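You operate a simulated robot arm through the tools that you are given. There is no shell and no other tool. Be economical: measure what you need, move in short steps, check, and stop when the job is done.

The job below is to be done with a simulated two-armed robot. You get a single attempt, and the scene is never put back.

TASK
Take the blue napkin from the table and hang it over the rack bar.

Only the result counts: the job must be done as asked and must still hold three seconds after the hand-in. Knocking over, shifting, dropping, spilling or breaking anything else fails it. Flat cloth is picked up by pressing the open fingertips on it (5 to 10 N) and closing them slowly along it; thin cloth reads only 2 to 8 mm in the jaws.

THE ROBOT
Two 7-joint arms with two-finger parallel grippers on one trunk, on a base that drives. Base frame: it is fixed to the floor where the robot stands at the start and does not move with it; the origin is under the middle of the robot, x ahead of it, y to its left, z up. Lengths are in cm, angles in rad, forces in N, time in s.
The left shoulder is at the start at [7, 17.7, 109.5], the right one opposite. With the tool pointing down near the work surface each hand reaches from about 30 to 74 cm from the robot's upright axis, wherever it stands, measured 20 degrees to its own side. Payload 3.43 kg a hand.
The tool frame of a hand sits at the grasp point between the pads (the TCP): z along the fingers, y along the line on which they close. The tips reach 3 cm beyond it. The gripper opens to 9.4 cm. The fingers are 2.8 cm wide and 1 cm thick; the gripper's body (5 by 9.6 cm) begins 5.5 cm behind the TCP.
Orientation is that of the tool frame in the base frame, as a unit quaternion [x, y, z, w]. With the fingers straight down and closing along the base's y, the tool's x points along the base's -x, its y along +y and its z along -z.

THE INTERFACE
- The arms move only by the tool step_arm. It takes "left_targets", "right_targets" or both (then of equal length, played together; a hand with none holds still); each is a list of rows, each an object of numbers (a shift or turn left out is 0, a gripper value left out holds the last): "tx", "ty", "tz": the shift along the base's x, y, z in mm; "rx", "ry", "rz": the turn, a rotation vector about the base's x, y, z in rad; "gripper": the closure, from 0 (fully open) to 1 (shut). In form: [{"tx": .., "ty": .., "tz": .., "rx": .., "ry": .., "rz": .., "gripper": ..}, ...]. A call has 1 to 12 rows; each row is the pose to reach, as a shift and turn from the pose commanded when the call began. Each row takes 0.2 s and may step no farther than 5 cm and 0.15 rad from the row before; otherwise, or with a gripper value out of range, the whole call is refused. Where a pose cannot be reached the arm comes as near as it can. A force on the tool above 40 N (or 10 N above the force at the start of the call, whichever is more), or a blocked arm, ends the call early, and 0.2 s more pass. Each finger travels about 15.3 cm/s and halts on what it meets, pressing with about 21 N; the grip force reading is that of the motor and also rises with nothing between the fingers. The clock runs only during rows and for 0.2 s after the last one: add rows that repeat a pose to give the fingers time. The reply holds the time, the measured pose of the TCP, the force on the tool along the base axes, the opening and the grip force, in the units named above and with some noise, with the torque about the TCP (base axes, N m) and any sound that the robot's microphone picked up, and new pictures: "pictures" is both (left out), scene, wrist or none (wrist: the cameras of the hands that moved).
- Cameras (640 x 400 px; columns grow to the right, rows downward): "scene" is now at [12.45, -1.4, 139.11]; the picture's right is [-0.19, -0.98, 0.00], its down [-0.76, 0.15, -0.64] and it looks along [0.63, -0.12, -0.77] (base axes); focal length 285 px, centre (320, 200). "left" rides on the left gripper at [7.6, -1.4, -10.2] in its tool frame; the picture's right is [0.18, 0.98, 0.00], its down [-0.75, 0.14, -0.64] and it looks along [-0.63, 0.12, 0.77] (tool axes); focal length 243 px, centre (320, 200). "right" rides on the right gripper at [7.6, 1.4, -10.3] in its tool frame; the picture's right is [-0.18, 0.98, 0.00], its down [-0.75, -0.14, -0.64] and it looks along [-0.63, -0.12, 0.77] (tool axes); focal length 243 px, centre (320, 200). There is no depth. A picture from a camera that has moved, and an enlarged one, comes with that camera's place and axes in the base frame and with its lens.
- move_column(by): slides the trunk up (or, below 0, down) by that many cm; the arms and the scene camera ride with it, the base frame stays. It gives what a move gives, with no picture.
- drive_base(legs): drives the robot by 1 to 6 legs, each [ahead, turn to the left] in cm and rad, along the robot's own axes; the way and the turn of a leg run together, so that a leg with both is an arc; at most 150 cm and 3.142 rad a leg. The arms and the cameras ride along, it lands a little off, and it stops where it bumps. It gives what a move gives, and a new picture of the scene camera.
- head_to(pan, tilt): turns the head with the scene camera to pan (to the left, within 1.501 rad either way) and tilt (down, from -0.506 to 1.204), counted from straight ahead of the robot. It gives what a move gives, and a new picture of the scene camera.
- inspect(camera, box): a new picture of the part [left, top, right, bottom] of that camera's present view, enlarged. No time passes.
- finish_job(): hands the job in; it is judged then, once.

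Go step by step. Nothing tells you exact positions but the pictures and the camera data: compare them with the known pose of the tool, close in by small moves and look again before you grip or let go. The budget is 120 turns and 260 pictures, counting those below and the enlarged ones. Unless the task says otherwise, let go and move clear before handing in, and close with one line.

The tools are called after "Call:" as a command line: name --argument value ..., lists and objects as JSON in quotes. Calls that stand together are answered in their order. step_arm: Moves the arms, as the interface text tells. Its arguments: {"type":"object","properties":{"left_targets":{"type":"array","items":{"type":"object","properties":{"tx":{"type":"number"},"ty":{"type":"number"},"tz":{"type":"number"},"rx":{"type":"number"},"ry":{"type":"number"},"rz":{"type":"number"},"gripper":{"type":"number"}}}},"right_targets":{"type":"array","items":{"type":"object","properties":{"tx":{"type":"number"},"ty":{"type":"number"},"tz":{"type":"number"},"rx":{"type":"number"},"ry":{"type":"number"},"rz":{"type":"number"},"gripper":{"type":"number"}}}},"pictures":{"type":"string","enum":["both","scene","wrist","none"]}},"required":[]} The other tools are called the same way: move_column (by) slides the trunk up or down; drive_base (legs) drives the base; head_to (pan, tilt) turns the head that bears the scene camera; inspect (camera, box) takes an enlarged picture of a part of a camera's view; finish_job () hands the job in.

At the start:

```text
time: 0.0
left_tool_pos: [47.55, 10.61, 102.95]
left_tcp_rot: [0.0, 1.0, 0.0, 0.0]
left_ft_force: [-0.4, -0.2, -0.1]
left_torque: [0.0, -0.02, -0.01]
left_opening: 9.39
left_gripper_force: 0.0
right_tool_pos: [36.33, -21.71, 109.3]
right_tcp_rot: [0.0, 1.0, 0.0, 0.001]
right_ft_force: [0.0, 0.2, 0.1]
right_torque: [0.01, 0.03, -0.04]
right_opening: 9.4
right_gripper_force: 0.0
trunk travel left (down, up): [-67.5, 16.5]
robot x, y, heading: [-0.05, -0.33, 0.003]
head pan, tilt: [-0.194, 0.88]
```

scene: 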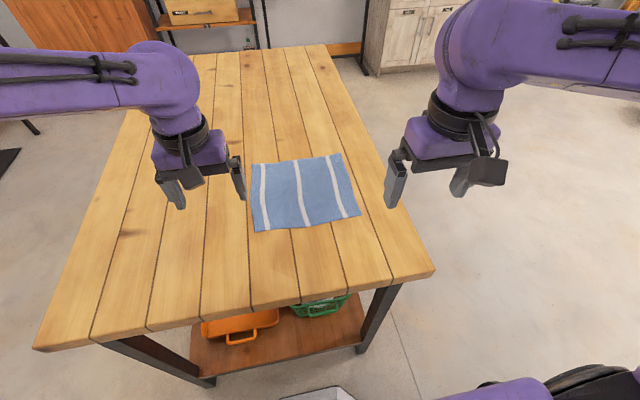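
right: 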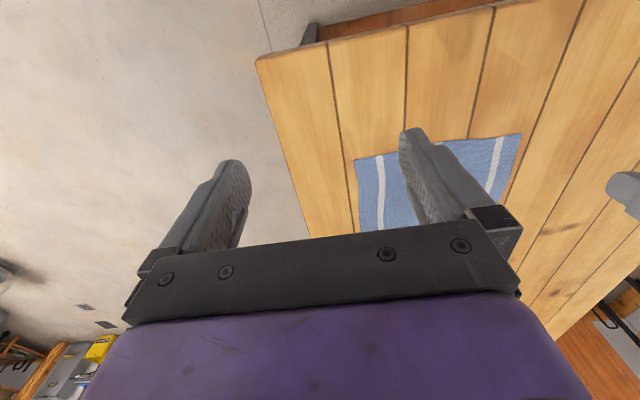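
left: 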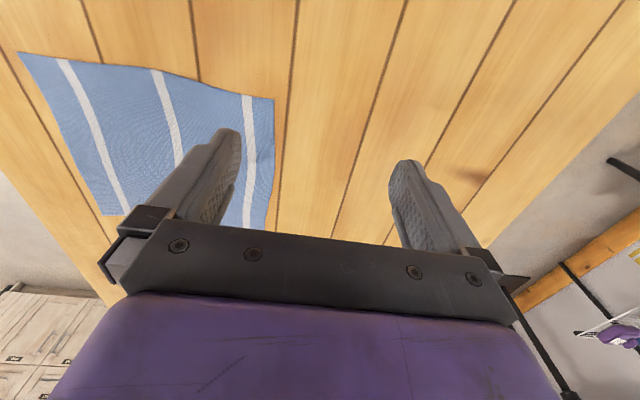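

The blue napkin lies flat on the table, at about x 53–77, y −20 to 7. I don't see the rack yet, so I'll turn the head to find it.

Call:
head_to --pan 0.9 --tilt 0.4

Call:
head_to --pan -0.9 --tilt 0.4

Call:
head_to --pan 0.0 --tilt 0.3

```text
time: 1.3
left_tool_pos: [47.5, 10.72, 103.02]
left_tcp_rot: [0.001, 1.0, 0.0, 0.0]
left_ft_force: [-0.1, 0.1, -1.0]
left_torque: [0.04, -0.05, 0.0]
left_opening: 9.39
left_gripper_force: 0.1
right_tool_pos: [36.36, -21.74, 109.3]
right_tcp_rot: [0.0, 1.0, 0.001, 0.001]
right_ft_force: [1.0, -0.4, 0.2]
right_torque: [0.01, 0.04, -0.03]
right_opening: 9.39
right_gripper_force: 0.0
trunk travel left (down, up): [-67.5, 16.5]
robot x, y, heading: [0.12, -0.0, -0.002]
head pan, tilt: [0.901, 0.4]
camera scene: at [10.69, 7.32, 143.25], right [0.78, -0.62, 0.0], down [-0.24, -0.3, -0.92], along [0.57, 0.72, -0.39], focal length 285 px, centre (320, 200)
```

scene: 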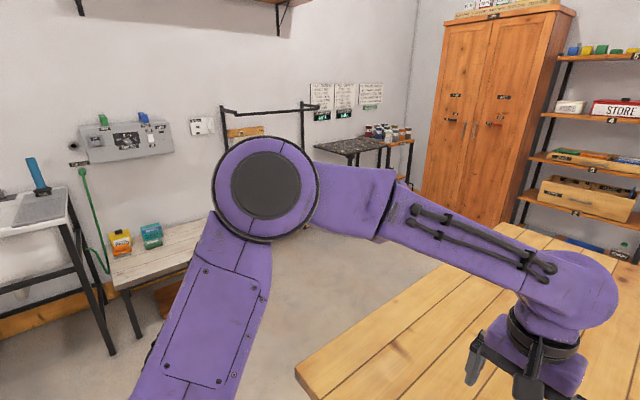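

```text
time: 3.1
left_tool_pos: [47.69, 10.73, 102.99]
left_tcp_rot: [0.0, 1.0, 0.0, 0.0]
left_ft_force: [0.2, 0.0, 0.1]
left_torque: [-0.02, -0.03, 0.06]
left_opening: 9.39
left_gripper_force: 0.3
right_tool_pos: [36.4, -21.69, 109.22]
right_tcp_rot: [-0.002, 1.0, 0.001, 0.0]
right_ft_force: [0.7, -0.4, 0.7]
right_torque: [-0.05, -0.01, 0.03]
right_opening: 9.4
right_gripper_force: 0.1
trunk travel left (down, up): [-67.5, 16.5]
robot x, y, heading: [-0.06, -0.05, -0.004]
head pan, tilt: [-0.901, 0.4]
camera scene: at [10.69, -7.19, 143.25], right [-0.78, -0.62, 0.0], down [-0.24, 0.3, -0.92], along [0.57, -0.72, -0.39], focal length 285 px, centre (320, 200)
```

scene: 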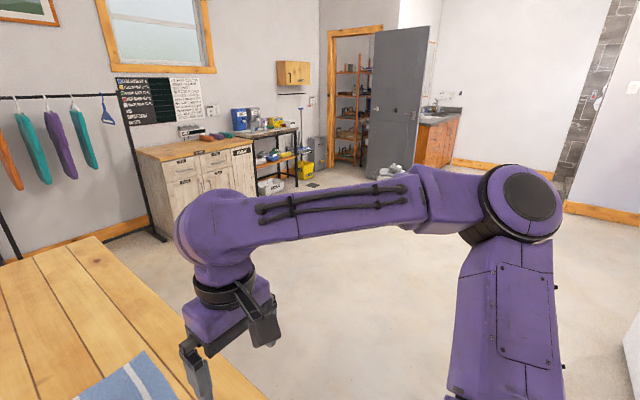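

```text
time: 4.3
left_tool_pos: [47.55, 10.74, 102.9]
left_tcp_rot: [-0.001, 1.0, 0.0, -0.001]
left_ft_force: [0.0, 0.3, 0.2]
left_torque: [0.01, 0.04, 0.02]
left_opening: 9.37
left_gripper_force: 0.0
right_tool_pos: [36.54, -21.72, 109.33]
right_tcp_rot: [-0.001, 1.0, 0.001, 0.0]
right_ft_force: [0.4, -0.4, 0.2]
right_torque: [-0.03, 0.02, 0.04]
right_opening: 9.39
right_gripper_force: 0.1
trunk travel left (down, up): [-67.5, 16.5]
robot x, y, heading: [-0.51, 0.4, 0.0]
head pan, tilt: [0.0, 0.3]
camera scene: at [14.26, 0.06, 144.18], right [0.0, -1.0, 0.0], down [-0.3, 0.0, -0.96], along [0.96, 0.0, -0.3], focal length 285 px, centre (320, 200)
```

scene: 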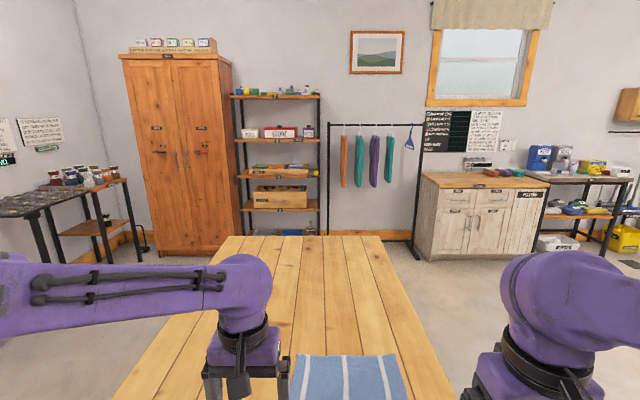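

A clothes rail with hangers stands beyond the table, and there is a black frame on the left, partly hidden by my arm. I'll look closer at both and check the sides too.

Call:
inspect --camera "scene" --box '[300, 90, 460, 290]'

Call:
head_to --pan 1.4 --tilt 0.4

Call:
head_to --pan 0.7 --tilt 0.35

Call:
head_to --pan -1.5 --tilt 0.5

```text
2.00 times, centred on (380, 190) of scene
camera zoom: at [14.26, 0.06, 144.18], right [0.0, -1.0, 0.0], down [-0.3, 0.0, -0.96], along [0.96, 0.0, -0.3], focal length 571 px, centre (200, 220)
```

zoom: 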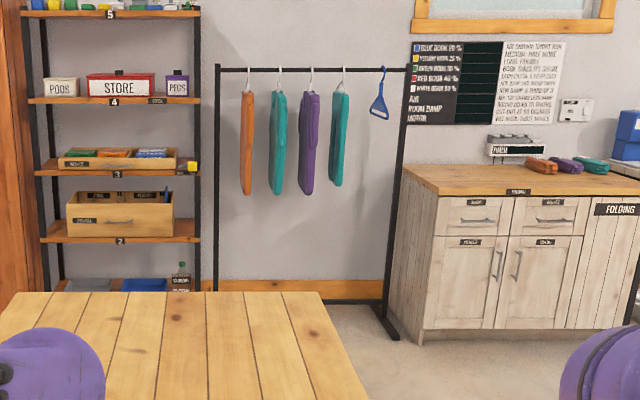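

```text
time: 5.9
left_tool_pos: [47.52, 10.73, 102.88]
left_tcp_rot: [0.0, 1.0, 0.001, 0.0]
left_ft_force: [0.1, -0.8, -0.8]
left_torque: [0.03, -0.02, 0.0]
left_opening: 9.39
left_gripper_force: 0.1
right_tool_pos: [36.33, -21.83, 109.16]
right_tcp_rot: [-0.001, 1.0, 0.001, 0.001]
right_ft_force: [0.8, 1.1, -0.2]
right_torque: [-0.05, 0.02, 0.01]
right_opening: 9.38
right_gripper_force: 0.1
trunk travel left (down, up): [-67.5, 16.5]
robot x, y, heading: [0.2, -0.38, -0.003]
head pan, tilt: [1.4, 0.4]
camera scene: at [6.51, 9.2, 143.25], right [0.99, -0.17, 0.0], down [-0.07, -0.38, -0.92], along [0.16, 0.91, -0.39], focal length 285 px, centre (320, 200)
```

scene: 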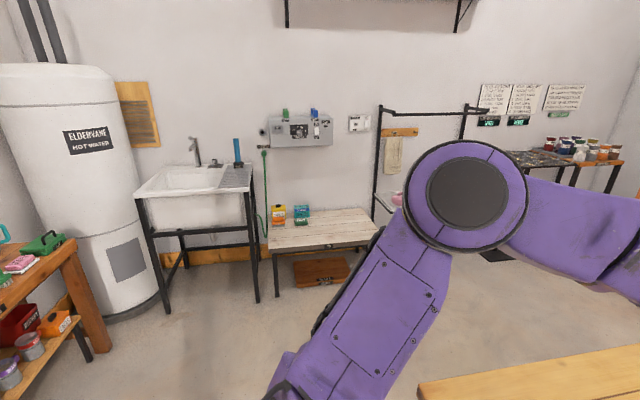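

```text
time: 6.9
left_tool_pos: [47.48, 10.72, 103.06]
left_tcp_rot: [0.0, 1.0, 0.0, 0.0]
left_ft_force: [-0.6, -0.4, -1.0]
left_torque: [-0.01, -0.01, -0.01]
left_opening: 9.4
left_gripper_force: 0.0
right_tool_pos: [36.47, -21.82, 109.37]
right_tcp_rot: [0.0, 1.0, 0.002, 0.001]
right_ft_force: [0.1, 0.0, 0.1]
right_torque: [0.0, -0.01, -0.02]
right_opening: 9.43
right_gripper_force: 0.2
trunk travel left (down, up): [-67.5, 16.5]
robot x, y, heading: [0.38, 0.28, 0.003]
head pan, tilt: [0.7, 0.351]
camera scene: at [12.04, 6.08, 143.71], right [0.64, -0.76, 0.0], down [-0.26, -0.22, -0.94], along [0.72, 0.61, -0.34], focal length 285 px, centre (320, 200)
```

scene: 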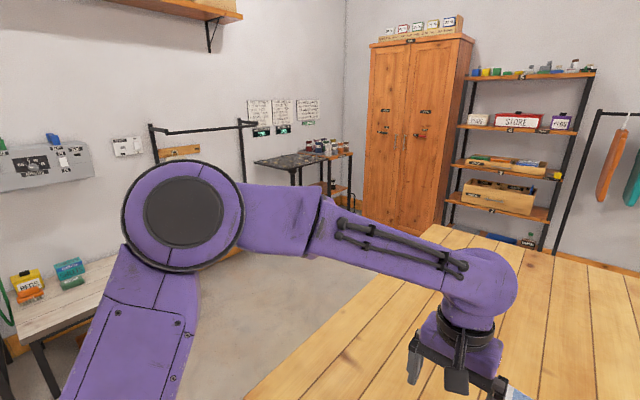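

```text
time: 9.0
left_tool_pos: [47.55, 10.75, 103.07]
left_tcp_rot: [0.0, 1.0, -0.001, 0.0]
left_ft_force: [0.0, 0.2, -0.1]
left_torque: [-0.01, 0.02, 0.0]
left_opening: 9.4
left_gripper_force: 0.1
right_tool_pos: [36.45, -21.8, 109.27]
right_tcp_rot: [-0.001, 1.0, 0.0, 0.001]
right_ft_force: [0.8, 0.0, -0.7]
right_torque: [0.02, 0.0, -0.02]
right_opening: 9.44
right_gripper_force: 0.0
trunk travel left (down, up): [-67.5, 16.5]
robot x, y, heading: [-0.21, 0.35, 0.003]
head pan, tilt: [-1.499, 0.499]
camera scene: at [5.58, -9.01, 142.34], right [-1.0, -0.07, 0.0], down [-0.03, 0.48, -0.88], along [0.06, -0.88, -0.48], focal length 285 px, centre (320, 200)
```

scene: 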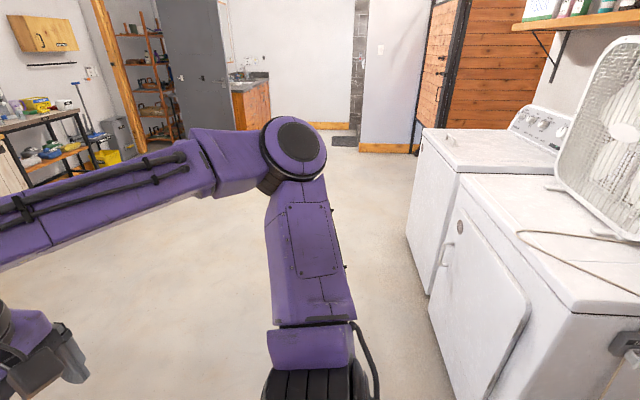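

Two candidates so far: the clothes rail with hangers, and a wall frame on the left with a bar and a sign. I'll zoom in on the left one.

Call:
head_to --pan 1.3 --tilt 0.2

Call:
inspect --camera "scene" --box '[320, 130, 480, 230]'

```text
time: 11.5
left_tool_pos: [47.54, 10.77, 103.07]
left_tcp_rot: [0.0, 1.0, 0.0, 0.0]
left_ft_force: [-0.1, 0.4, 0.1]
left_torque: [-0.03, -0.01, -0.01]
left_opening: 9.39
left_gripper_force: 0.0
right_tool_pos: [36.52, -21.77, 109.34]
right_tcp_rot: [-0.001, 1.0, 0.0, 0.001]
right_ft_force: [0.1, -0.5, 0.1]
right_torque: [0.02, -0.01, -0.03]
right_opening: 9.38
right_gripper_force: 0.1
trunk travel left (down, up): [-67.5, 16.5]
robot x, y, heading: [-0.03, -0.44, 0.002]
head pan, tilt: [1.3, 0.201]
camera scene: at [7.42, 9.05, 145.11], right [0.96, -0.27, 0.0], down [-0.05, -0.19, -0.98], along [0.26, 0.94, -0.2], focal length 285 px, centre (320, 200)
```

scene: 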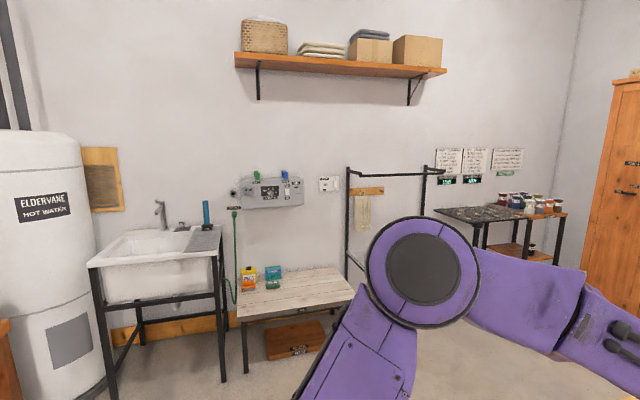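

```text
4.00 times, centred on (400, 180) of scene
camera zoom: at [7.42, 9.05, 145.11], right [0.96, -0.27, 0.0], down [-0.05, -0.19, -0.98], along [0.26, 0.94, -0.2], focal length 1141 px, centre (0, 280)
```

zoom: 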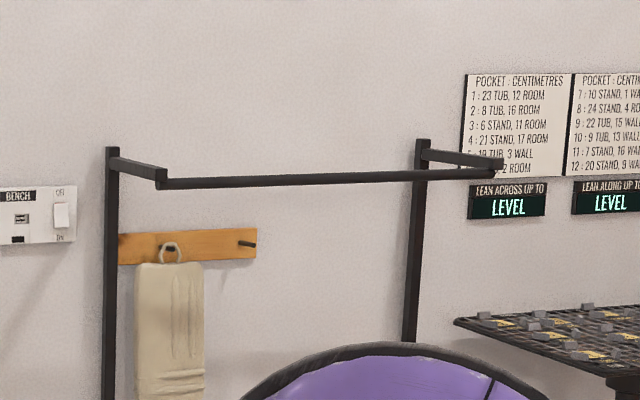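

The left frame has a free bar on forward brackets, which fits "rack bar". First I'll pick up the napkin by its near edge with both hands, starting with a move to just above it.

Call:
head_to --pan -0.1 --tilt 0.88

Call:
step_arm --left_targets '[{"tx": 10, "ty": -14, "tz": -14, "gripper": 0.2}, {"tx": 20, "ty": -28, "tz": -28, "gripper": 0.4}, {"tx": 30, "ty": -42, "tz": -42, "gripper": 0.5}, {"tx": 40, "ty": -56, "tz": -56, "gripper": 0.5}, {"tx": 50, "ty": -70, "tz": -70}, {"tx": 60, "ty": -86, "tz": -80}]' --right_targets '[{"tx": 31, "ty": 11, "tz": -24, "gripper": 0.2}, {"tx": 62, "ty": 22, "tz": -48, "gripper": 0.4}, {"tx": 93, "ty": 33, "tz": -72, "gripper": 0.5}, {"tx": 124, "ty": 44, "tz": -96, "gripper": 0.5}, {"tx": 150, "ty": 55, "tz": -120}, {"tx": 172, "ty": 67, "tz": -143}]'

```text
time: 13.0
left_tool_pos: [47.53, 10.65, 103.03]
left_tcp_rot: [0.001, 1.0, 0.001, 0.0]
left_ft_force: [-1.0, 0.3, -0.6]
left_torque: [-0.01, 0.01, 0.02]
left_opening: 9.39
left_gripper_force: 0.0
right_tool_pos: [36.41, -21.77, 109.33]
right_tcp_rot: [-0.001, 1.0, 0.0, 0.001]
right_ft_force: [-0.1, 0.3, -0.5]
right_torque: [0.02, 0.0, 0.0]
right_opening: 9.42
right_gripper_force: 0.1
trunk travel left (down, up): [-67.5, 16.5]
robot x, y, heading: [0.19, 0.1, 0.0]
head pan, tilt: [-0.099, 0.88]
camera scene: at [12.56, -0.68, 139.11], right [-0.1, -1.0, 0.0], down [-0.77, 0.08, -0.64], along [0.63, -0.06, -0.77], focal length 285 px, centre (320, 200)
```

scene: 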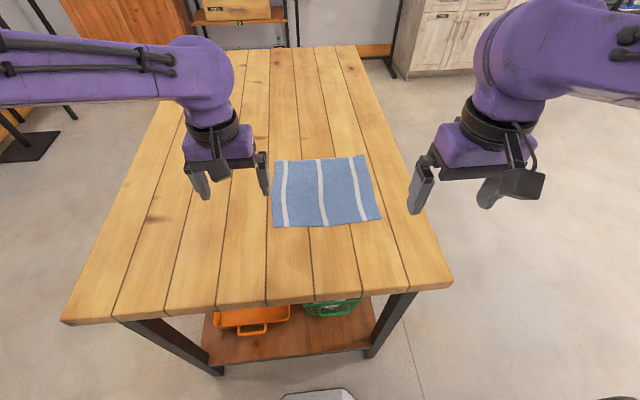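

```text
time: 14.4
left_tool_pos: [53.59, 2.08, 94.95]
left_tcp_rot: [0.0, 1.0, 0.0, -0.001]
left_ft_force: [-0.1, 0.5, -0.1]
left_torque: [-0.03, 0.0, -0.01]
left_opening: 4.7
left_gripper_force: 0.1
right_tool_pos: [53.86, -14.99, 94.76]
right_tcp_rot: [0.0, 1.0, 0.0, -0.001]
right_ft_force: [0.0, -0.2, -0.1]
right_torque: [0.03, -0.01, 0.01]
right_opening: 4.72
right_gripper_force: 0.1
trunk travel left (down, up): [-67.5, 16.5]
robot x, y, heading: [0.03, -0.28, 0.001]
head pan, tilt: [-0.099, 0.88]
camera scene: at [12.79, -0.71, 139.09], right [-0.1, -1.0, 0.0], down [-0.77, 0.08, -0.64], along [0.63, -0.06, -0.77], focal length 285 px, centre (320, 200)
camera right: at [46.3, -13.64, 105.06], right [0.18, 0.98, 0.0], down [0.75, -0.14, 0.64], along [0.63, -0.12, -0.77], focal length 243 px, centre (320, 200)
camera left: at [45.89, 0.64, 105.21], right [-0.18, 0.98, 0.0], down [0.75, 0.14, 0.64], along [0.63, 0.12, -0.77], focal length 243 px, centre (320, 200)
```

scene: 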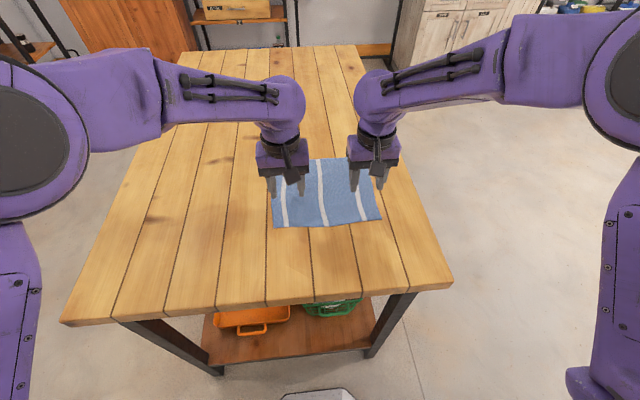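
right: 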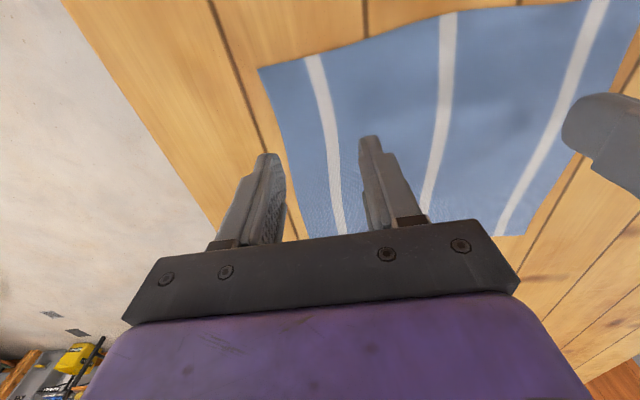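
left: 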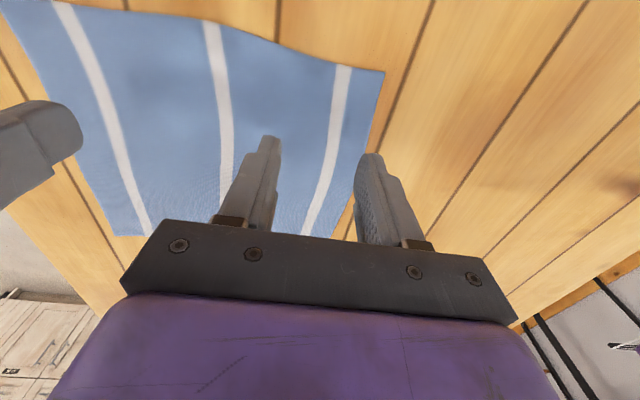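

Both wrist views put the napkin's side edges at y≈7 and −20 and its near edge at x≈50–53. The hands are well placed, so I'll lower them close to the cloth.

Call:
step_arm --left_targets '[{"tx": 4, "tz": -40}, {"tx": 8, "tz": -75}, {"tx": 8, "tz": -95}]' --right_targets '[{"tx": 3, "tz": -40}, {"tx": 6, "tz": -75}, {"tx": 6, "tz": -93}]'

```text
time: 15.0
left_tool_pos: [54.26, 2.14, 89.17]
left_tcp_rot: [-0.001, 1.0, -0.003, 0.007]
left_ft_force: [-3.2, 0.3, 16.9]
left_torque: [0.54, 0.3, 0.14]
left_opening: 4.7
left_gripper_force: 0.5
right_tool_pos: [54.41, -14.98, 89.05]
right_tcp_rot: [-0.001, 1.0, 0.001, 0.011]
right_ft_force: [-4.7, 0.8, 19.6]
right_torque: [-0.47, 0.42, -0.13]
right_opening: 4.68
right_gripper_force: 0.0
trunk travel left (down, up): [-67.5, 16.5]
robot x, y, heading: [-0.08, 0.15, 0.002]
head pan, tilt: [-0.099, 0.88]
stopped in row 3 (left hand): the force on the tool passed its limit (the readings are from after the stop); the commanded pose is now the measured one
camera scene: at [12.11, -0.64, 139.17], right [-0.1, -0.99, 0.0], down [-0.76, 0.08, -0.64], along [0.64, -0.06, -0.77], focal length 285 px, centre (320, 200)
camera right: at [46.69, -13.6, 99.2], right [0.18, 0.98, 0.01], down [0.74, -0.14, 0.66], along [0.65, -0.11, -0.75], focal length 243 px, centre (320, 200)
camera left: at [46.38, 0.69, 99.33], right [-0.19, 0.98, -0.01], down [0.74, 0.15, 0.65], along [0.64, 0.12, -0.76], focal length 243 px, centre (320, 200)
```

scene: 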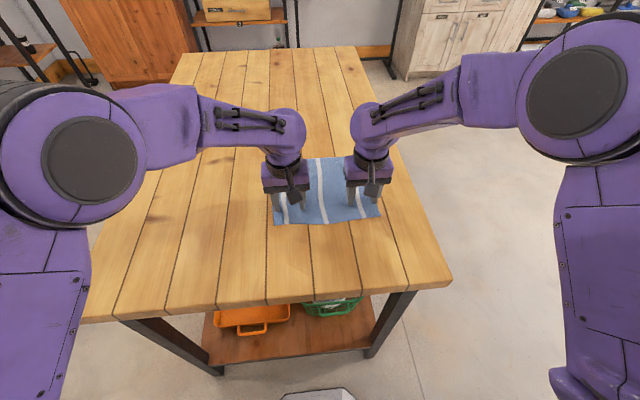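
right: 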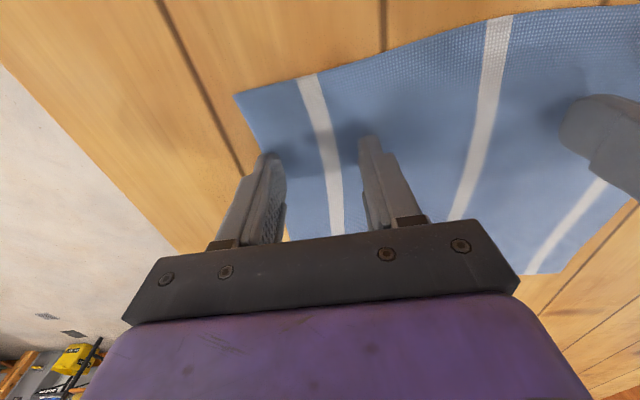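
left: 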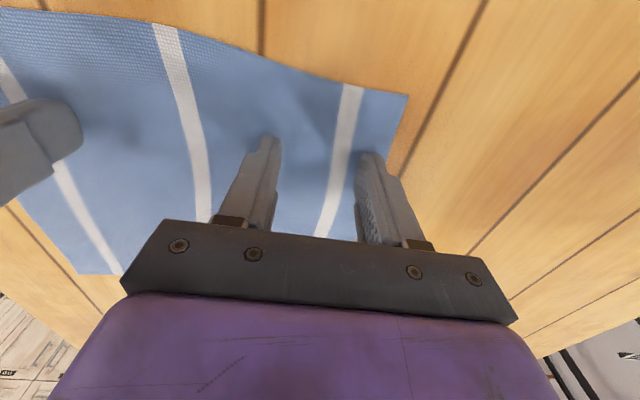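

Contact came at TCP z≈89, so the table surface is near z 86. That puts the near edge at x≈49.5, so I'll lift, move back about 3 cm and come down gently.

Call:
step_arm --left_targets '[{"tz": 12, "ry": 0.014}, {"tx": -14, "ty": -2, "tz": 15, "ry": 0.014}, {"tx": -28, "ty": -4, "tz": 12, "ry": 0.014}, {"tx": -28, "ty": -4, "tz": 6, "ry": 0.014}, {"tx": -28, "ty": -4, "tz": 4, "ry": 0.014}, {"tx": -28, "ty": -4, "tz": 3, "ry": 0.014}]' --right_targets '[{"tz": 12, "ry": 0.022}, {"tx": -14, "ty": 3, "tz": 15, "ry": 0.022}, {"tx": -28, "ty": 6, "tz": 12, "ry": 0.022}, {"tx": -28, "ty": 6, "tz": 6, "ry": 0.022}, {"tx": -28, "ty": 6, "tz": 4, "ry": 0.022}, {"tx": -28, "ty": 6, "tz": 3, "ry": 0.022}]' --pictures "wrist"

```text
time: 16.4
left_tool_pos: [51.76, 1.62, 89.15]
left_tcp_rot: [-0.001, 1.0, -0.002, -0.002]
left_ft_force: [0.0, 0.3, 1.8]
left_torque: [0.05, 0.0, 0.02]
left_opening: 4.7
left_gripper_force: 0.0
right_tool_pos: [51.73, -14.44, 89.2]
right_tcp_rot: [0.0, 1.0, 0.001, -0.004]
right_ft_force: [-0.6, -0.9, 2.4]
right_torque: [-0.06, -0.02, 0.0]
right_opening: 4.72
right_gripper_force: 0.7
trunk travel left (down, up): [-67.5, 16.5]
robot x, y, heading: [0.05, 0.28, 0.001]
head pan, tilt: [-0.099, 0.88]
camera right: at [44.38, -13.07, 99.41], right [0.18, 0.98, 0.0], down [0.76, -0.14, 0.64], along [0.63, -0.11, -0.77], focal length 243 px, centre (320, 200)
camera left: at [44.02, 0.26, 99.49], right [-0.19, 0.98, 0.0], down [0.76, 0.14, 0.64], along [0.63, 0.12, -0.77], focal length 243 px, centre (320, 200)
```

right: 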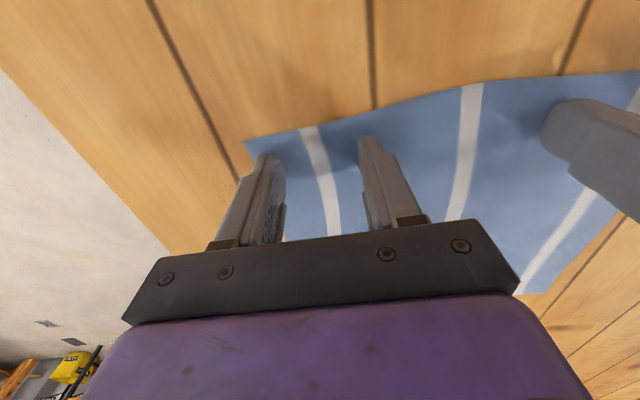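
left: 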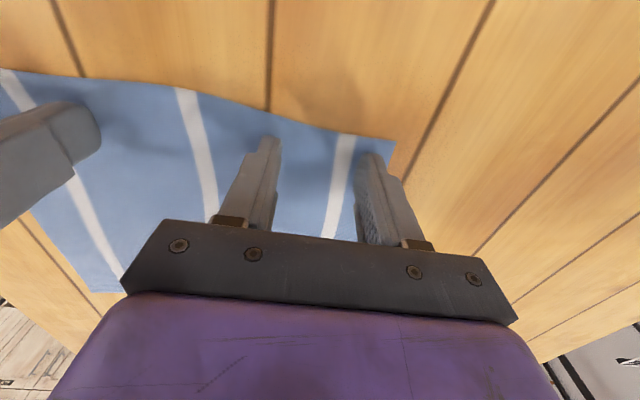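

The tips just touch the cloth, with about 2 N on each. I'll shift both hands slightly inward and press a little harder.

Call:
step_arm --left_targets '[{"tz": 6}, {"ty": -6, "tz": 6}, {"ty": -6, "tz": 1}, {"ty": -6, "tz": -1}, {"ty": -6, "tz": -2}]' --right_targets '[{"tz": 6}, {"ty": 6, "tz": 6}, {"ty": 6, "tz": 1}, {"ty": 6, "tz": -1}, {"ty": 6, "tz": -2}]' --pictures "none"

```text
time: 17.6
left_tool_pos: [51.71, 1.12, 89.1]
left_tcp_rot: [-0.001, 1.0, -0.002, 0.0]
left_ft_force: [2.5, -0.2, 11.1]
left_torque: [0.3, 0.02, -0.04]
left_opening: 4.72
left_gripper_force: 0.0
right_tool_pos: [51.85, -13.82, 89.15]
right_tcp_rot: [-0.001, 1.0, 0.002, -0.002]
right_ft_force: [3.2, -1.6, 15.1]
right_torque: [-0.43, -0.03, 0.09]
right_opening: 4.72
right_gripper_force: 0.1
trunk travel left (down, up): [-67.5, 16.5]
robot x, y, heading: [0.21, -0.21, 0.0]
head pan, tilt: [-0.099, 0.88]
```

The force is a touch high, so I'll ease off by about 1 mm and close slowly.

Call:
step_arm --left_targets '[{"tz": 0.6, "gripper": 0.5}, {"tz": 0.6, "gripper": 0.55}, {"tz": 0.6, "gripper": 0.6}, {"tz": 0.6, "gripper": 0.65}, {"tz": 0.6, "gripper": 0.7}, {"tz": 0.6, "gripper": 0.75}, {"tz": 0.6, "gripper": 0.8}, {"tz": 0.6, "gripper": 0.85}, {"tz": 0.6, "gripper": 0.9}, {"tz": 0.6, "gripper": 0.95}, {"tz": 0.6, "gripper": 1}, {"tz": 0.6, "gripper": 1}]' --right_targets '[{"tz": 1.2, "gripper": 0.5}, {"tz": 1.2, "gripper": 0.55}, {"tz": 1.2, "gripper": 0.6}, {"tz": 1.2, "gripper": 0.65}, {"tz": 1.2, "gripper": 0.7}, {"tz": 1.2, "gripper": 0.75}, {"tz": 1.2, "gripper": 0.8}, {"tz": 1.2, "gripper": 0.85}, {"tz": 1.2, "gripper": 0.9}, {"tz": 1.2, "gripper": 0.95}, {"tz": 1.2, "gripper": 1}, {"tz": 1.2, "gripper": 1}]' --pictures "wrist"

```text
time: 20.2
left_tool_pos: [51.53, 1.06, 89.21]
left_tcp_rot: [-0.001, 1.0, -0.003, 0.001]
left_ft_force: [0.0, -12.9, 23.0]
left_torque: [-0.24, 0.15, 0.02]
left_opening: 0.66
left_gripper_force: 20.7
right_tool_pos: [51.72, -13.78, 89.14]
right_tcp_rot: [-0.002, 1.0, 0.002, -0.003]
right_ft_force: [-0.5, 14.1, 1.0]
right_torque: [0.43, 0.01, 0.0]
right_opening: 0.17
right_gripper_force: 20.8
trunk travel left (down, up): [-67.5, 16.5]
robot x, y, heading: [-0.15, 0.01, 0.001]
head pan, tilt: [-0.099, 0.88]
camera right: at [44.15, -12.38, 99.41], right [0.18, 0.98, 0.0], down [0.76, -0.14, 0.64], along [0.63, -0.11, -0.77], focal length 243 px, centre (320, 200)
camera left: at [43.81, -0.35, 99.44], right [-0.19, 0.98, -0.01], down [0.75, 0.15, 0.64], along [0.63, 0.12, -0.77], focal length 243 px, centre (320, 200)
```

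right: 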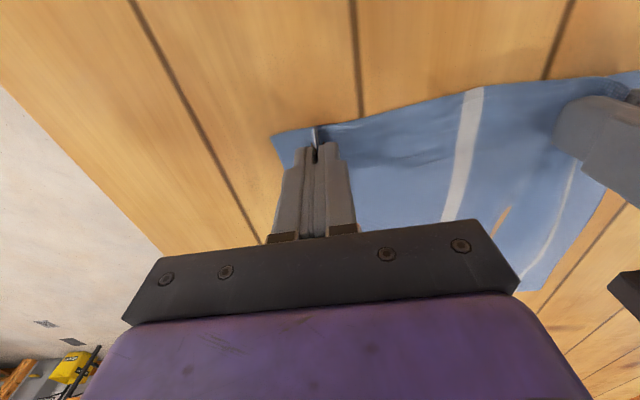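
left: 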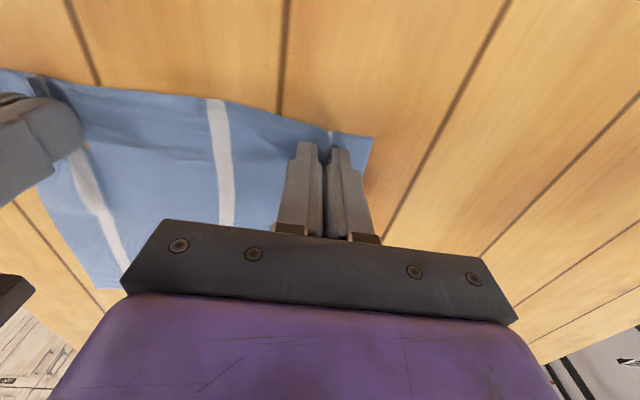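

Both hands seem to hold a fold, with openings of 6.6 and 1.7 mm, and the cloth is taut between them. I'll lift a little while moving the hands inward and check.

Call:
step_arm --left_targets '[{"ty": -5, "tz": 1}, {"ty": -8, "tz": 10}, {"ty": -8, "tz": 25}, {"ty": -8, "tz": 40}]' --right_targets '[{"ty": 5, "tz": 1}, {"ty": 8, "tz": 10}, {"ty": 8, "tz": 25}, {"ty": 8, "tz": 40}]'

```text
time: 21.2
left_tool_pos: [51.68, 0.21, 93.03]
left_tcp_rot: [-0.001, 1.0, -0.002, -0.002]
left_ft_force: [-0.2, -0.5, 0.3]
left_torque: [0.03, -0.03, 0.01]
left_opening: 0.23
left_gripper_force: 20.8
right_tool_pos: [51.89, -13.07, 93.01]
right_tcp_rot: [-0.001, 1.0, 0.002, -0.004]
right_ft_force: [0.7, -0.6, -0.5]
right_torque: [-0.01, -0.01, 0.01]
right_opening: 0.23
right_gripper_force: 21.2
trunk travel left (down, up): [-67.5, 16.5]
robot x, y, heading: [0.03, -0.16, 0.002]
head pan, tilt: [-0.099, 0.88]
camera scene: at [12.56, -0.71, 139.1], right [-0.1, -0.99, 0.0], down [-0.77, 0.08, -0.64], along [0.63, -0.06, -0.77], focal length 285 px, centre (320, 200)
camera right: at [44.39, -11.67, 103.28], right [0.18, 0.98, 0.0], down [0.76, -0.14, 0.64], along [0.63, -0.11, -0.77], focal length 243 px, centre (320, 200)
camera left: at [43.97, -1.12, 103.33], right [-0.19, 0.98, 0.0], down [0.76, 0.14, 0.64], along [0.63, 0.12, -0.77], focal length 243 px, centre (320, 200)
```

scene: 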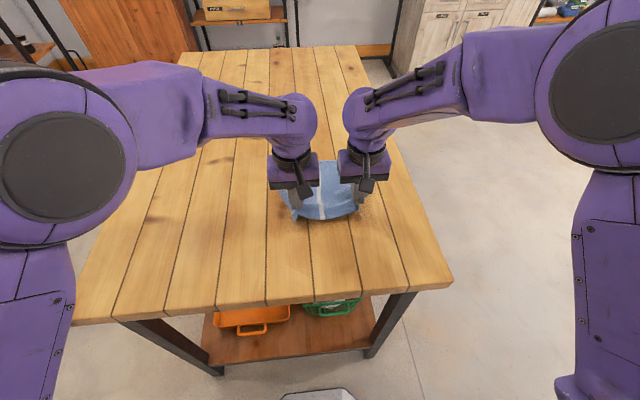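
right: 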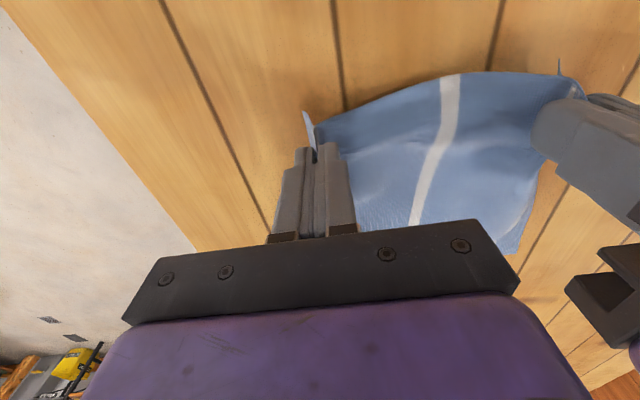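
left: 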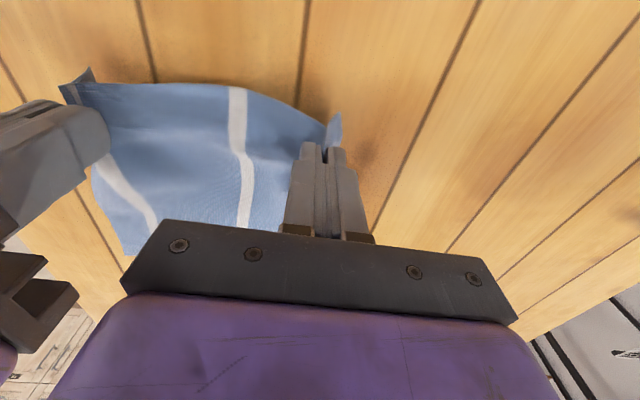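

Both hands hold the napkin. I'll lift it well clear of the table.

Call:
step_arm --left_targets '[{"tz": 40}, {"tz": 80}, {"tz": 120}, {"tz": 160}, {"tz": 200}, {"tz": 240}, {"tx": -20, "tz": 260}]' --right_targets '[{"tz": 40}, {"tz": 80}, {"tz": 120}, {"tz": 160}, {"tz": 200}, {"tz": 240}, {"tx": -20, "tz": 260}]' --pictures "scene"

```text
time: 22.8
left_tool_pos: [49.35, 0.3, 119.09]
left_tcp_rot: [-0.002, 1.0, -0.002, 0.0]
left_ft_force: [0.1, 0.9, -0.1]
left_torque: [-0.02, -0.05, -0.01]
left_opening: 0.2
left_gripper_force: 20.5
right_tool_pos: [49.35, -13.15, 119.16]
right_tcp_rot: [-0.001, 1.0, 0.001, -0.002]
right_ft_force: [0.2, 0.9, 0.4]
right_torque: [-0.01, -0.06, -0.04]
right_opening: 0.19
right_gripper_force: 21.0
trunk travel left (down, up): [-67.5, 16.5]
robot x, y, heading: [-0.16, -0.01, 0.002]
head pan, tilt: [-0.099, 0.88]
camera scene: at [12.15, -0.69, 139.15], right [-0.1, -0.99, 0.0], down [-0.76, 0.08, -0.64], along [0.64, -0.06, -0.77], focal length 285 px, centre (320, 200)
```

scene: 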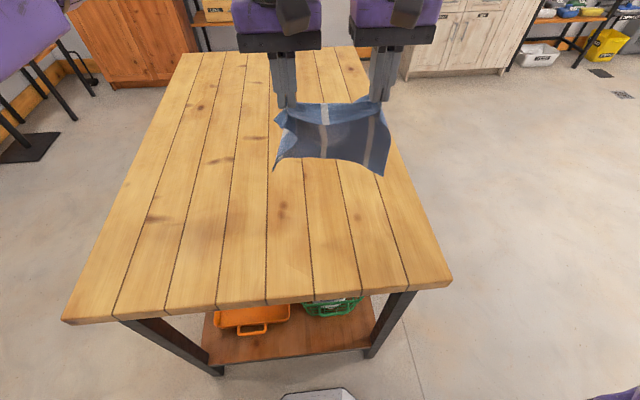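

The napkin hangs freely, pinched at two points. I'll back away from the table and turn left to see the rack.

Call:
drive_base --legs '[[-25, 0], [0, 1.57]]'

Call:
head_to --pan -0.6 --tilt 0.35

```text
time: 28.4
left_tool_pos: [-25.4, 49.66, 118.9]
left_tcp_rot: [0.708, -0.706, 0.002, -0.001]
left_ft_force: [0.9, 0.7, 0.7]
left_torque: [-0.01, 0.03, -0.04]
left_opening: 0.22
left_gripper_force: 20.7
right_tool_pos: [-12.03, 49.85, 118.94]
right_tcp_rot: [0.708, -0.706, 0.001, 0.004]
right_ft_force: [-0.2, -0.2, -0.4]
right_torque: [-0.01, -0.03, 0.0]
right_opening: 0.19
right_gripper_force: 20.9
trunk travel left (down, up): [-67.5, 16.5]
robot x, y, heading: [-25.04, 0.0, 1.574]
head pan, tilt: [-0.099, 0.88]
camera scene: at [-24.35, 12.71, 139.11], right [1.0, -0.1, 0.0], down [-0.08, -0.77, -0.64], along [0.06, 0.63, -0.77], focal length 285 px, centre (320, 200)
```

scene: 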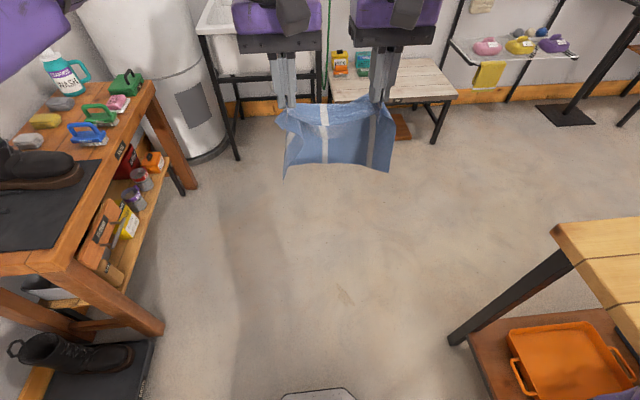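

```text
time: 29.4
left_tool_pos: [-25.37, 49.55, 118.89]
left_tcp_rot: [0.708, -0.706, 0.002, 0.001]
left_ft_force: [0.4, 0.9, 0.1]
left_torque: [-0.02, 0.0, 0.01]
left_opening: 0.2
left_gripper_force: 20.8
right_tool_pos: [-12.04, 49.94, 118.95]
right_tcp_rot: [0.708, -0.706, 0.001, 0.004]
right_ft_force: [0.2, 0.6, -0.5]
right_torque: [-0.01, 0.01, -0.01]
right_opening: 0.19
right_gripper_force: 21.4
trunk travel left (down, up): [-67.5, 16.5]
robot x, y, heading: [-25.28, 0.32, 1.572]
head pan, tilt: [-0.6, 0.351]
camera scene: at [-19.86, 12.78, 143.7], right [0.83, -0.56, 0.0], down [-0.19, -0.28, -0.94], along [0.53, 0.78, -0.34], focal length 285 px, centre (320, 200)
```

scene: 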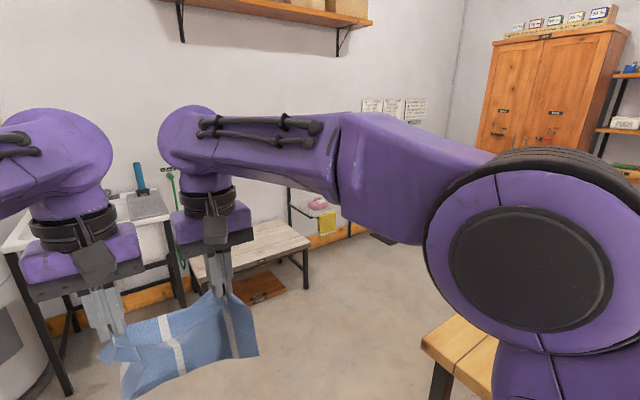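

The rack has a lower shelf with small items and a yellow cloth. I'll drive nearer by a clear route, turning right partway.

Call:
drive_base --legs '[[90, 0], [0, -1.0]]'

Call:
head_to --pan 0.45 --tilt 0.35

```text
time: 36.7
left_tool_pos: [16.46, 116.44, 118.88]
left_tcp_rot: [-0.282, 0.96, -0.002, -0.001]
left_ft_force: [-0.2, 0.8, 0.0]
left_torque: [-0.01, 0.02, 0.03]
left_opening: 0.19
left_gripper_force: 20.9
right_tool_pos: [23.93, 105.39, 118.98]
right_tcp_rot: [-0.282, 0.959, 0.0, -0.005]
right_ft_force: [0.3, 0.0, 0.0]
right_torque: [-0.02, 0.0, 0.01]
right_opening: 0.18
right_gripper_force: 21.5
trunk travel left (down, up): [-67.5, 16.5]
robot x, y, heading: [-25.04, 89.62, 0.567]
head pan, tilt: [-0.6, 0.351]
camera scene: at [-11.67, 91.95, 143.71], right [-0.03, -1.0, 0.0], down [-0.34, 0.01, -0.94], along [0.94, -0.03, -0.34], focal length 285 px, centre (320, 200)
```

scene: 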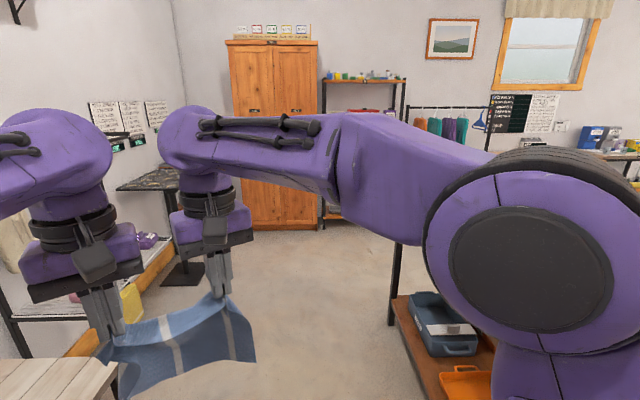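

```text
time: 38.0
left_tool_pos: [16.57, 116.36, 118.88]
left_tcp_rot: [-0.281, 0.96, -0.003, -0.002]
left_ft_force: [-0.5, 0.0, -0.8]
left_torque: [0.0, -0.02, 0.04]
left_opening: 0.19
left_gripper_force: 21.0
right_tool_pos: [23.86, 105.3, 119.03]
right_tcp_rot: [-0.282, 0.96, 0.001, -0.004]
right_ft_force: [-0.1, 0.3, 0.1]
right_torque: [-0.01, 0.02, 0.01]
right_opening: 0.17
right_gripper_force: 21.2
trunk travel left (down, up): [-67.5, 16.5]
robot x, y, heading: [-24.99, 89.48, 0.573]
head pan, tilt: [0.45, 0.351]
camera scene: at [-16.07, 100.15, 143.71], right [0.85, -0.53, 0.0], down [-0.18, -0.29, -0.94], along [0.49, 0.8, -0.34], focal length 285 px, centre (320, 200)
```

scene: 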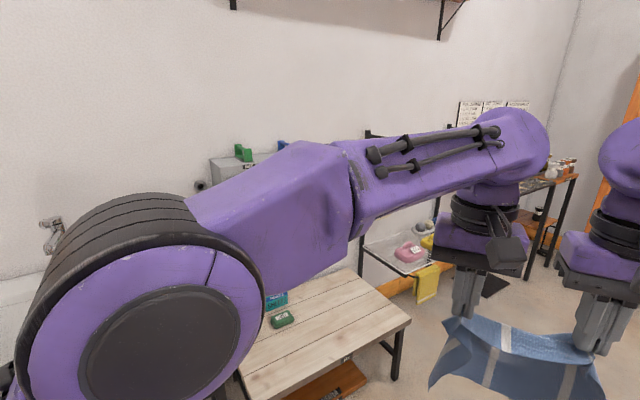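

I'm clear of the table. I'll go on past it and turn to face the rack.

Call:
drive_base --legs '[[0, -0.57], [125, 0], [0, 1.57]]'

Call:
head_to --pan 0.0 --tilt 0.45

```text
time: 49.6
left_tool_pos: [100.09, 139.06, 118.89]
left_tcp_rot: [-0.701, 0.713, -0.003, 0.0]
left_ft_force: [-0.2, 0.0, 0.5]
left_torque: [-0.01, 0.01, 0.01]
left_opening: 0.22
left_gripper_force: 21.5
right_tool_pos: [113.38, 138.95, 118.89]
right_tcp_rot: [-0.702, 0.712, -0.001, -0.004]
right_ft_force: [-0.1, 0.7, 0.4]
right_torque: [0.03, 0.02, -0.03]
right_opening: 0.2
right_gripper_force: 21.1
trunk travel left (down, up): [-67.5, 16.5]
robot x, y, heading: [98.9, 89.1, 1.551]
head pan, tilt: [0.45, 0.351]
camera scene: at [95.57, 102.89, 143.71], right [0.91, 0.42, 0.0], down [0.14, -0.31, -0.94], along [-0.39, 0.85, -0.34], focal length 285 px, centre (320, 200)
```

scene: 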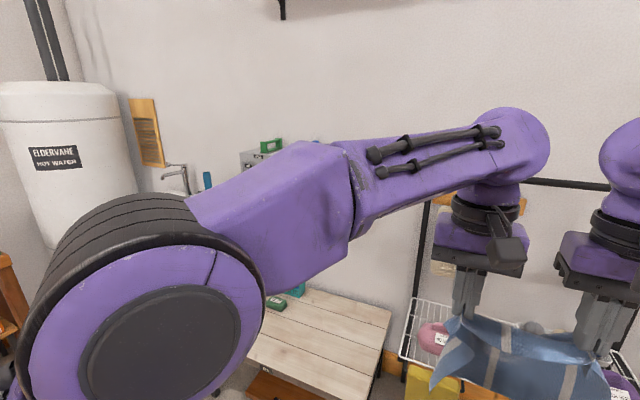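

```text
time: 50.5
left_tool_pos: [100.0, 139.0, 118.94]
left_tcp_rot: [-0.702, 0.712, -0.003, 0.0]
left_ft_force: [-1.3, 0.9, 0.2]
left_torque: [-0.03, 0.02, -0.04]
left_opening: 0.25
left_gripper_force: 20.9
right_tool_pos: [113.44, 138.93, 118.96]
right_tcp_rot: [-0.702, 0.712, -0.002, -0.003]
right_ft_force: [0.7, 0.2, 0.5]
right_torque: [-0.01, 0.01, 0.0]
right_opening: 0.18
right_gripper_force: 20.7
trunk travel left (down, up): [-67.5, 16.5]
robot x, y, heading: [99.67, 89.64, 1.549]
head pan, tilt: [0.0, 0.45]
camera scene: at [99.63, 103.62, 142.79], right [1.0, -0.02, 0.0], down [-0.01, -0.44, -0.9], along [0.01, 0.9, -0.44], focal length 285 px, centre (320, 200)
```

scene: 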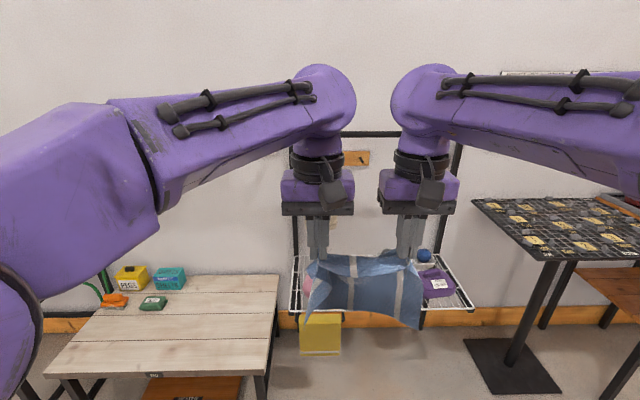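

The rack bar is just ahead, at roughly y≈198 and z≈122. I'll raise the trunk for height over the bar and for a second viewing angle.

Call:
move_column --by 16.4

Call:
head_to --pan 0.0 --tilt 0.6

```text
time: 52.4
left_tool_pos: [100.08, 138.98, 135.26]
left_tcp_rot: [-0.701, 0.713, -0.003, 0.0]
left_ft_force: [0.5, -0.4, -0.6]
left_torque: [0.0, -0.03, -0.04]
left_opening: 0.2
left_gripper_force: 21.3
right_tool_pos: [113.42, 138.95, 135.3]
right_tcp_rot: [-0.701, 0.713, -0.001, -0.004]
right_ft_force: [0.0, 0.3, -0.5]
right_torque: [0.0, -0.02, -0.02]
right_opening: 0.2
right_gripper_force: 21.0
trunk travel left (down, up): [-83.9, 0.1]
robot x, y, heading: [99.29, 88.93, 1.552]
head pan, tilt: [0.0, 0.45]
```

```text
time: 53.1
left_tool_pos: [100.14, 139.03, 135.4]
left_tcp_rot: [-0.702, 0.712, -0.002, 0.0]
left_ft_force: [-0.4, 0.2, 0.5]
left_torque: [0.02, 0.0, -0.05]
left_opening: 0.23
left_gripper_force: 20.4
right_tool_pos: [113.35, 138.82, 135.33]
right_tcp_rot: [-0.701, 0.713, -0.001, -0.003]
right_ft_force: [-0.6, -0.6, -0.5]
right_torque: [-0.03, 0.01, -0.01]
right_opening: 0.19
right_gripper_force: 20.8
trunk travel left (down, up): [-83.9, 0.1]
robot x, y, heading: [99.01, 89.3, 1.553]
head pan, tilt: [0.0, 0.6]
camera scene: at [99.63, 103.29, 157.83], right [1.0, -0.02, 0.0], down [-0.01, -0.56, -0.83], along [0.01, 0.83, -0.56], focal length 285 px, centre (320, 200)
```

scene: 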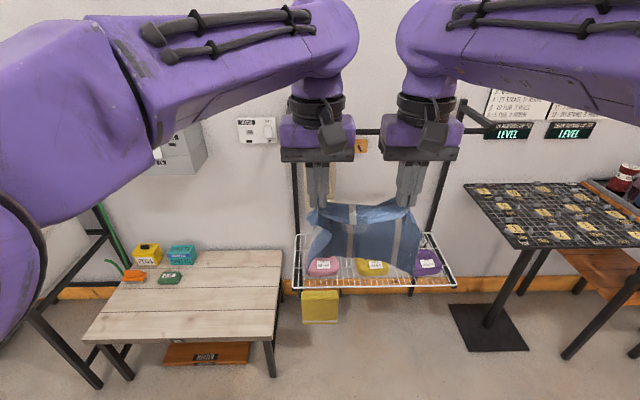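

Call:
inspect --camera "scene" --box '[240, 70, 560, 270]'

```text
2.00 times, centred on (400, 170) of scene
camera zoom: at [99.63, 103.29, 157.83], right [1.0, -0.02, 0.0], down [-0.01, -0.56, -0.83], along [0.01, 0.83, -0.56], focal length 571 px, centre (160, 260)
```

zoom: 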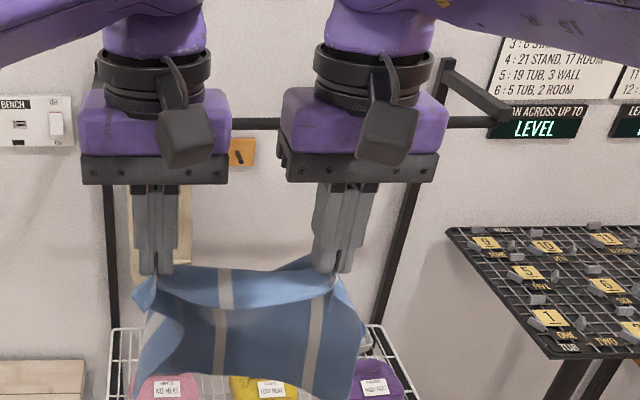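

The two views agree on the bar: y≈197, z≈122, x from about 89 to 160, with posts about 25 cm behind it. I'll drive forward 45 cm, which keeps the hands short of the bar, and look again.

Call:
drive_base --legs '[[45, 0]]'

```text
time: 55.8
left_tool_pos: [101.01, 183.6, 135.37]
left_tcp_rot: [-0.7, 0.714, -0.002, 0.001]
left_ft_force: [0.3, 0.4, 0.6]
left_torque: [0.0, 0.0, -0.04]
left_opening: 0.19
left_gripper_force: 21.5
right_tool_pos: [114.36, 183.56, 135.47]
right_tcp_rot: [-0.701, 0.713, -0.001, -0.003]
right_ft_force: [0.4, 0.1, -0.3]
right_torque: [0.03, -0.04, 0.04]
right_opening: 0.19
right_gripper_force: 21.3
trunk travel left (down, up): [-83.9, 0.1]
robot x, y, heading: [100.26, 134.13, 1.553]
head pan, tilt: [0.0, 0.6]
camera scene: at [100.51, 147.82, 157.85], right [1.0, -0.02, 0.0], down [-0.01, -0.56, -0.83], along [0.02, 0.83, -0.56], focal length 285 px, centre (320, 200)
```

scene: 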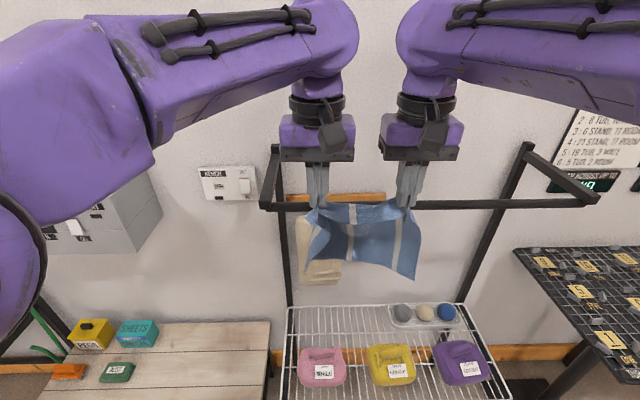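

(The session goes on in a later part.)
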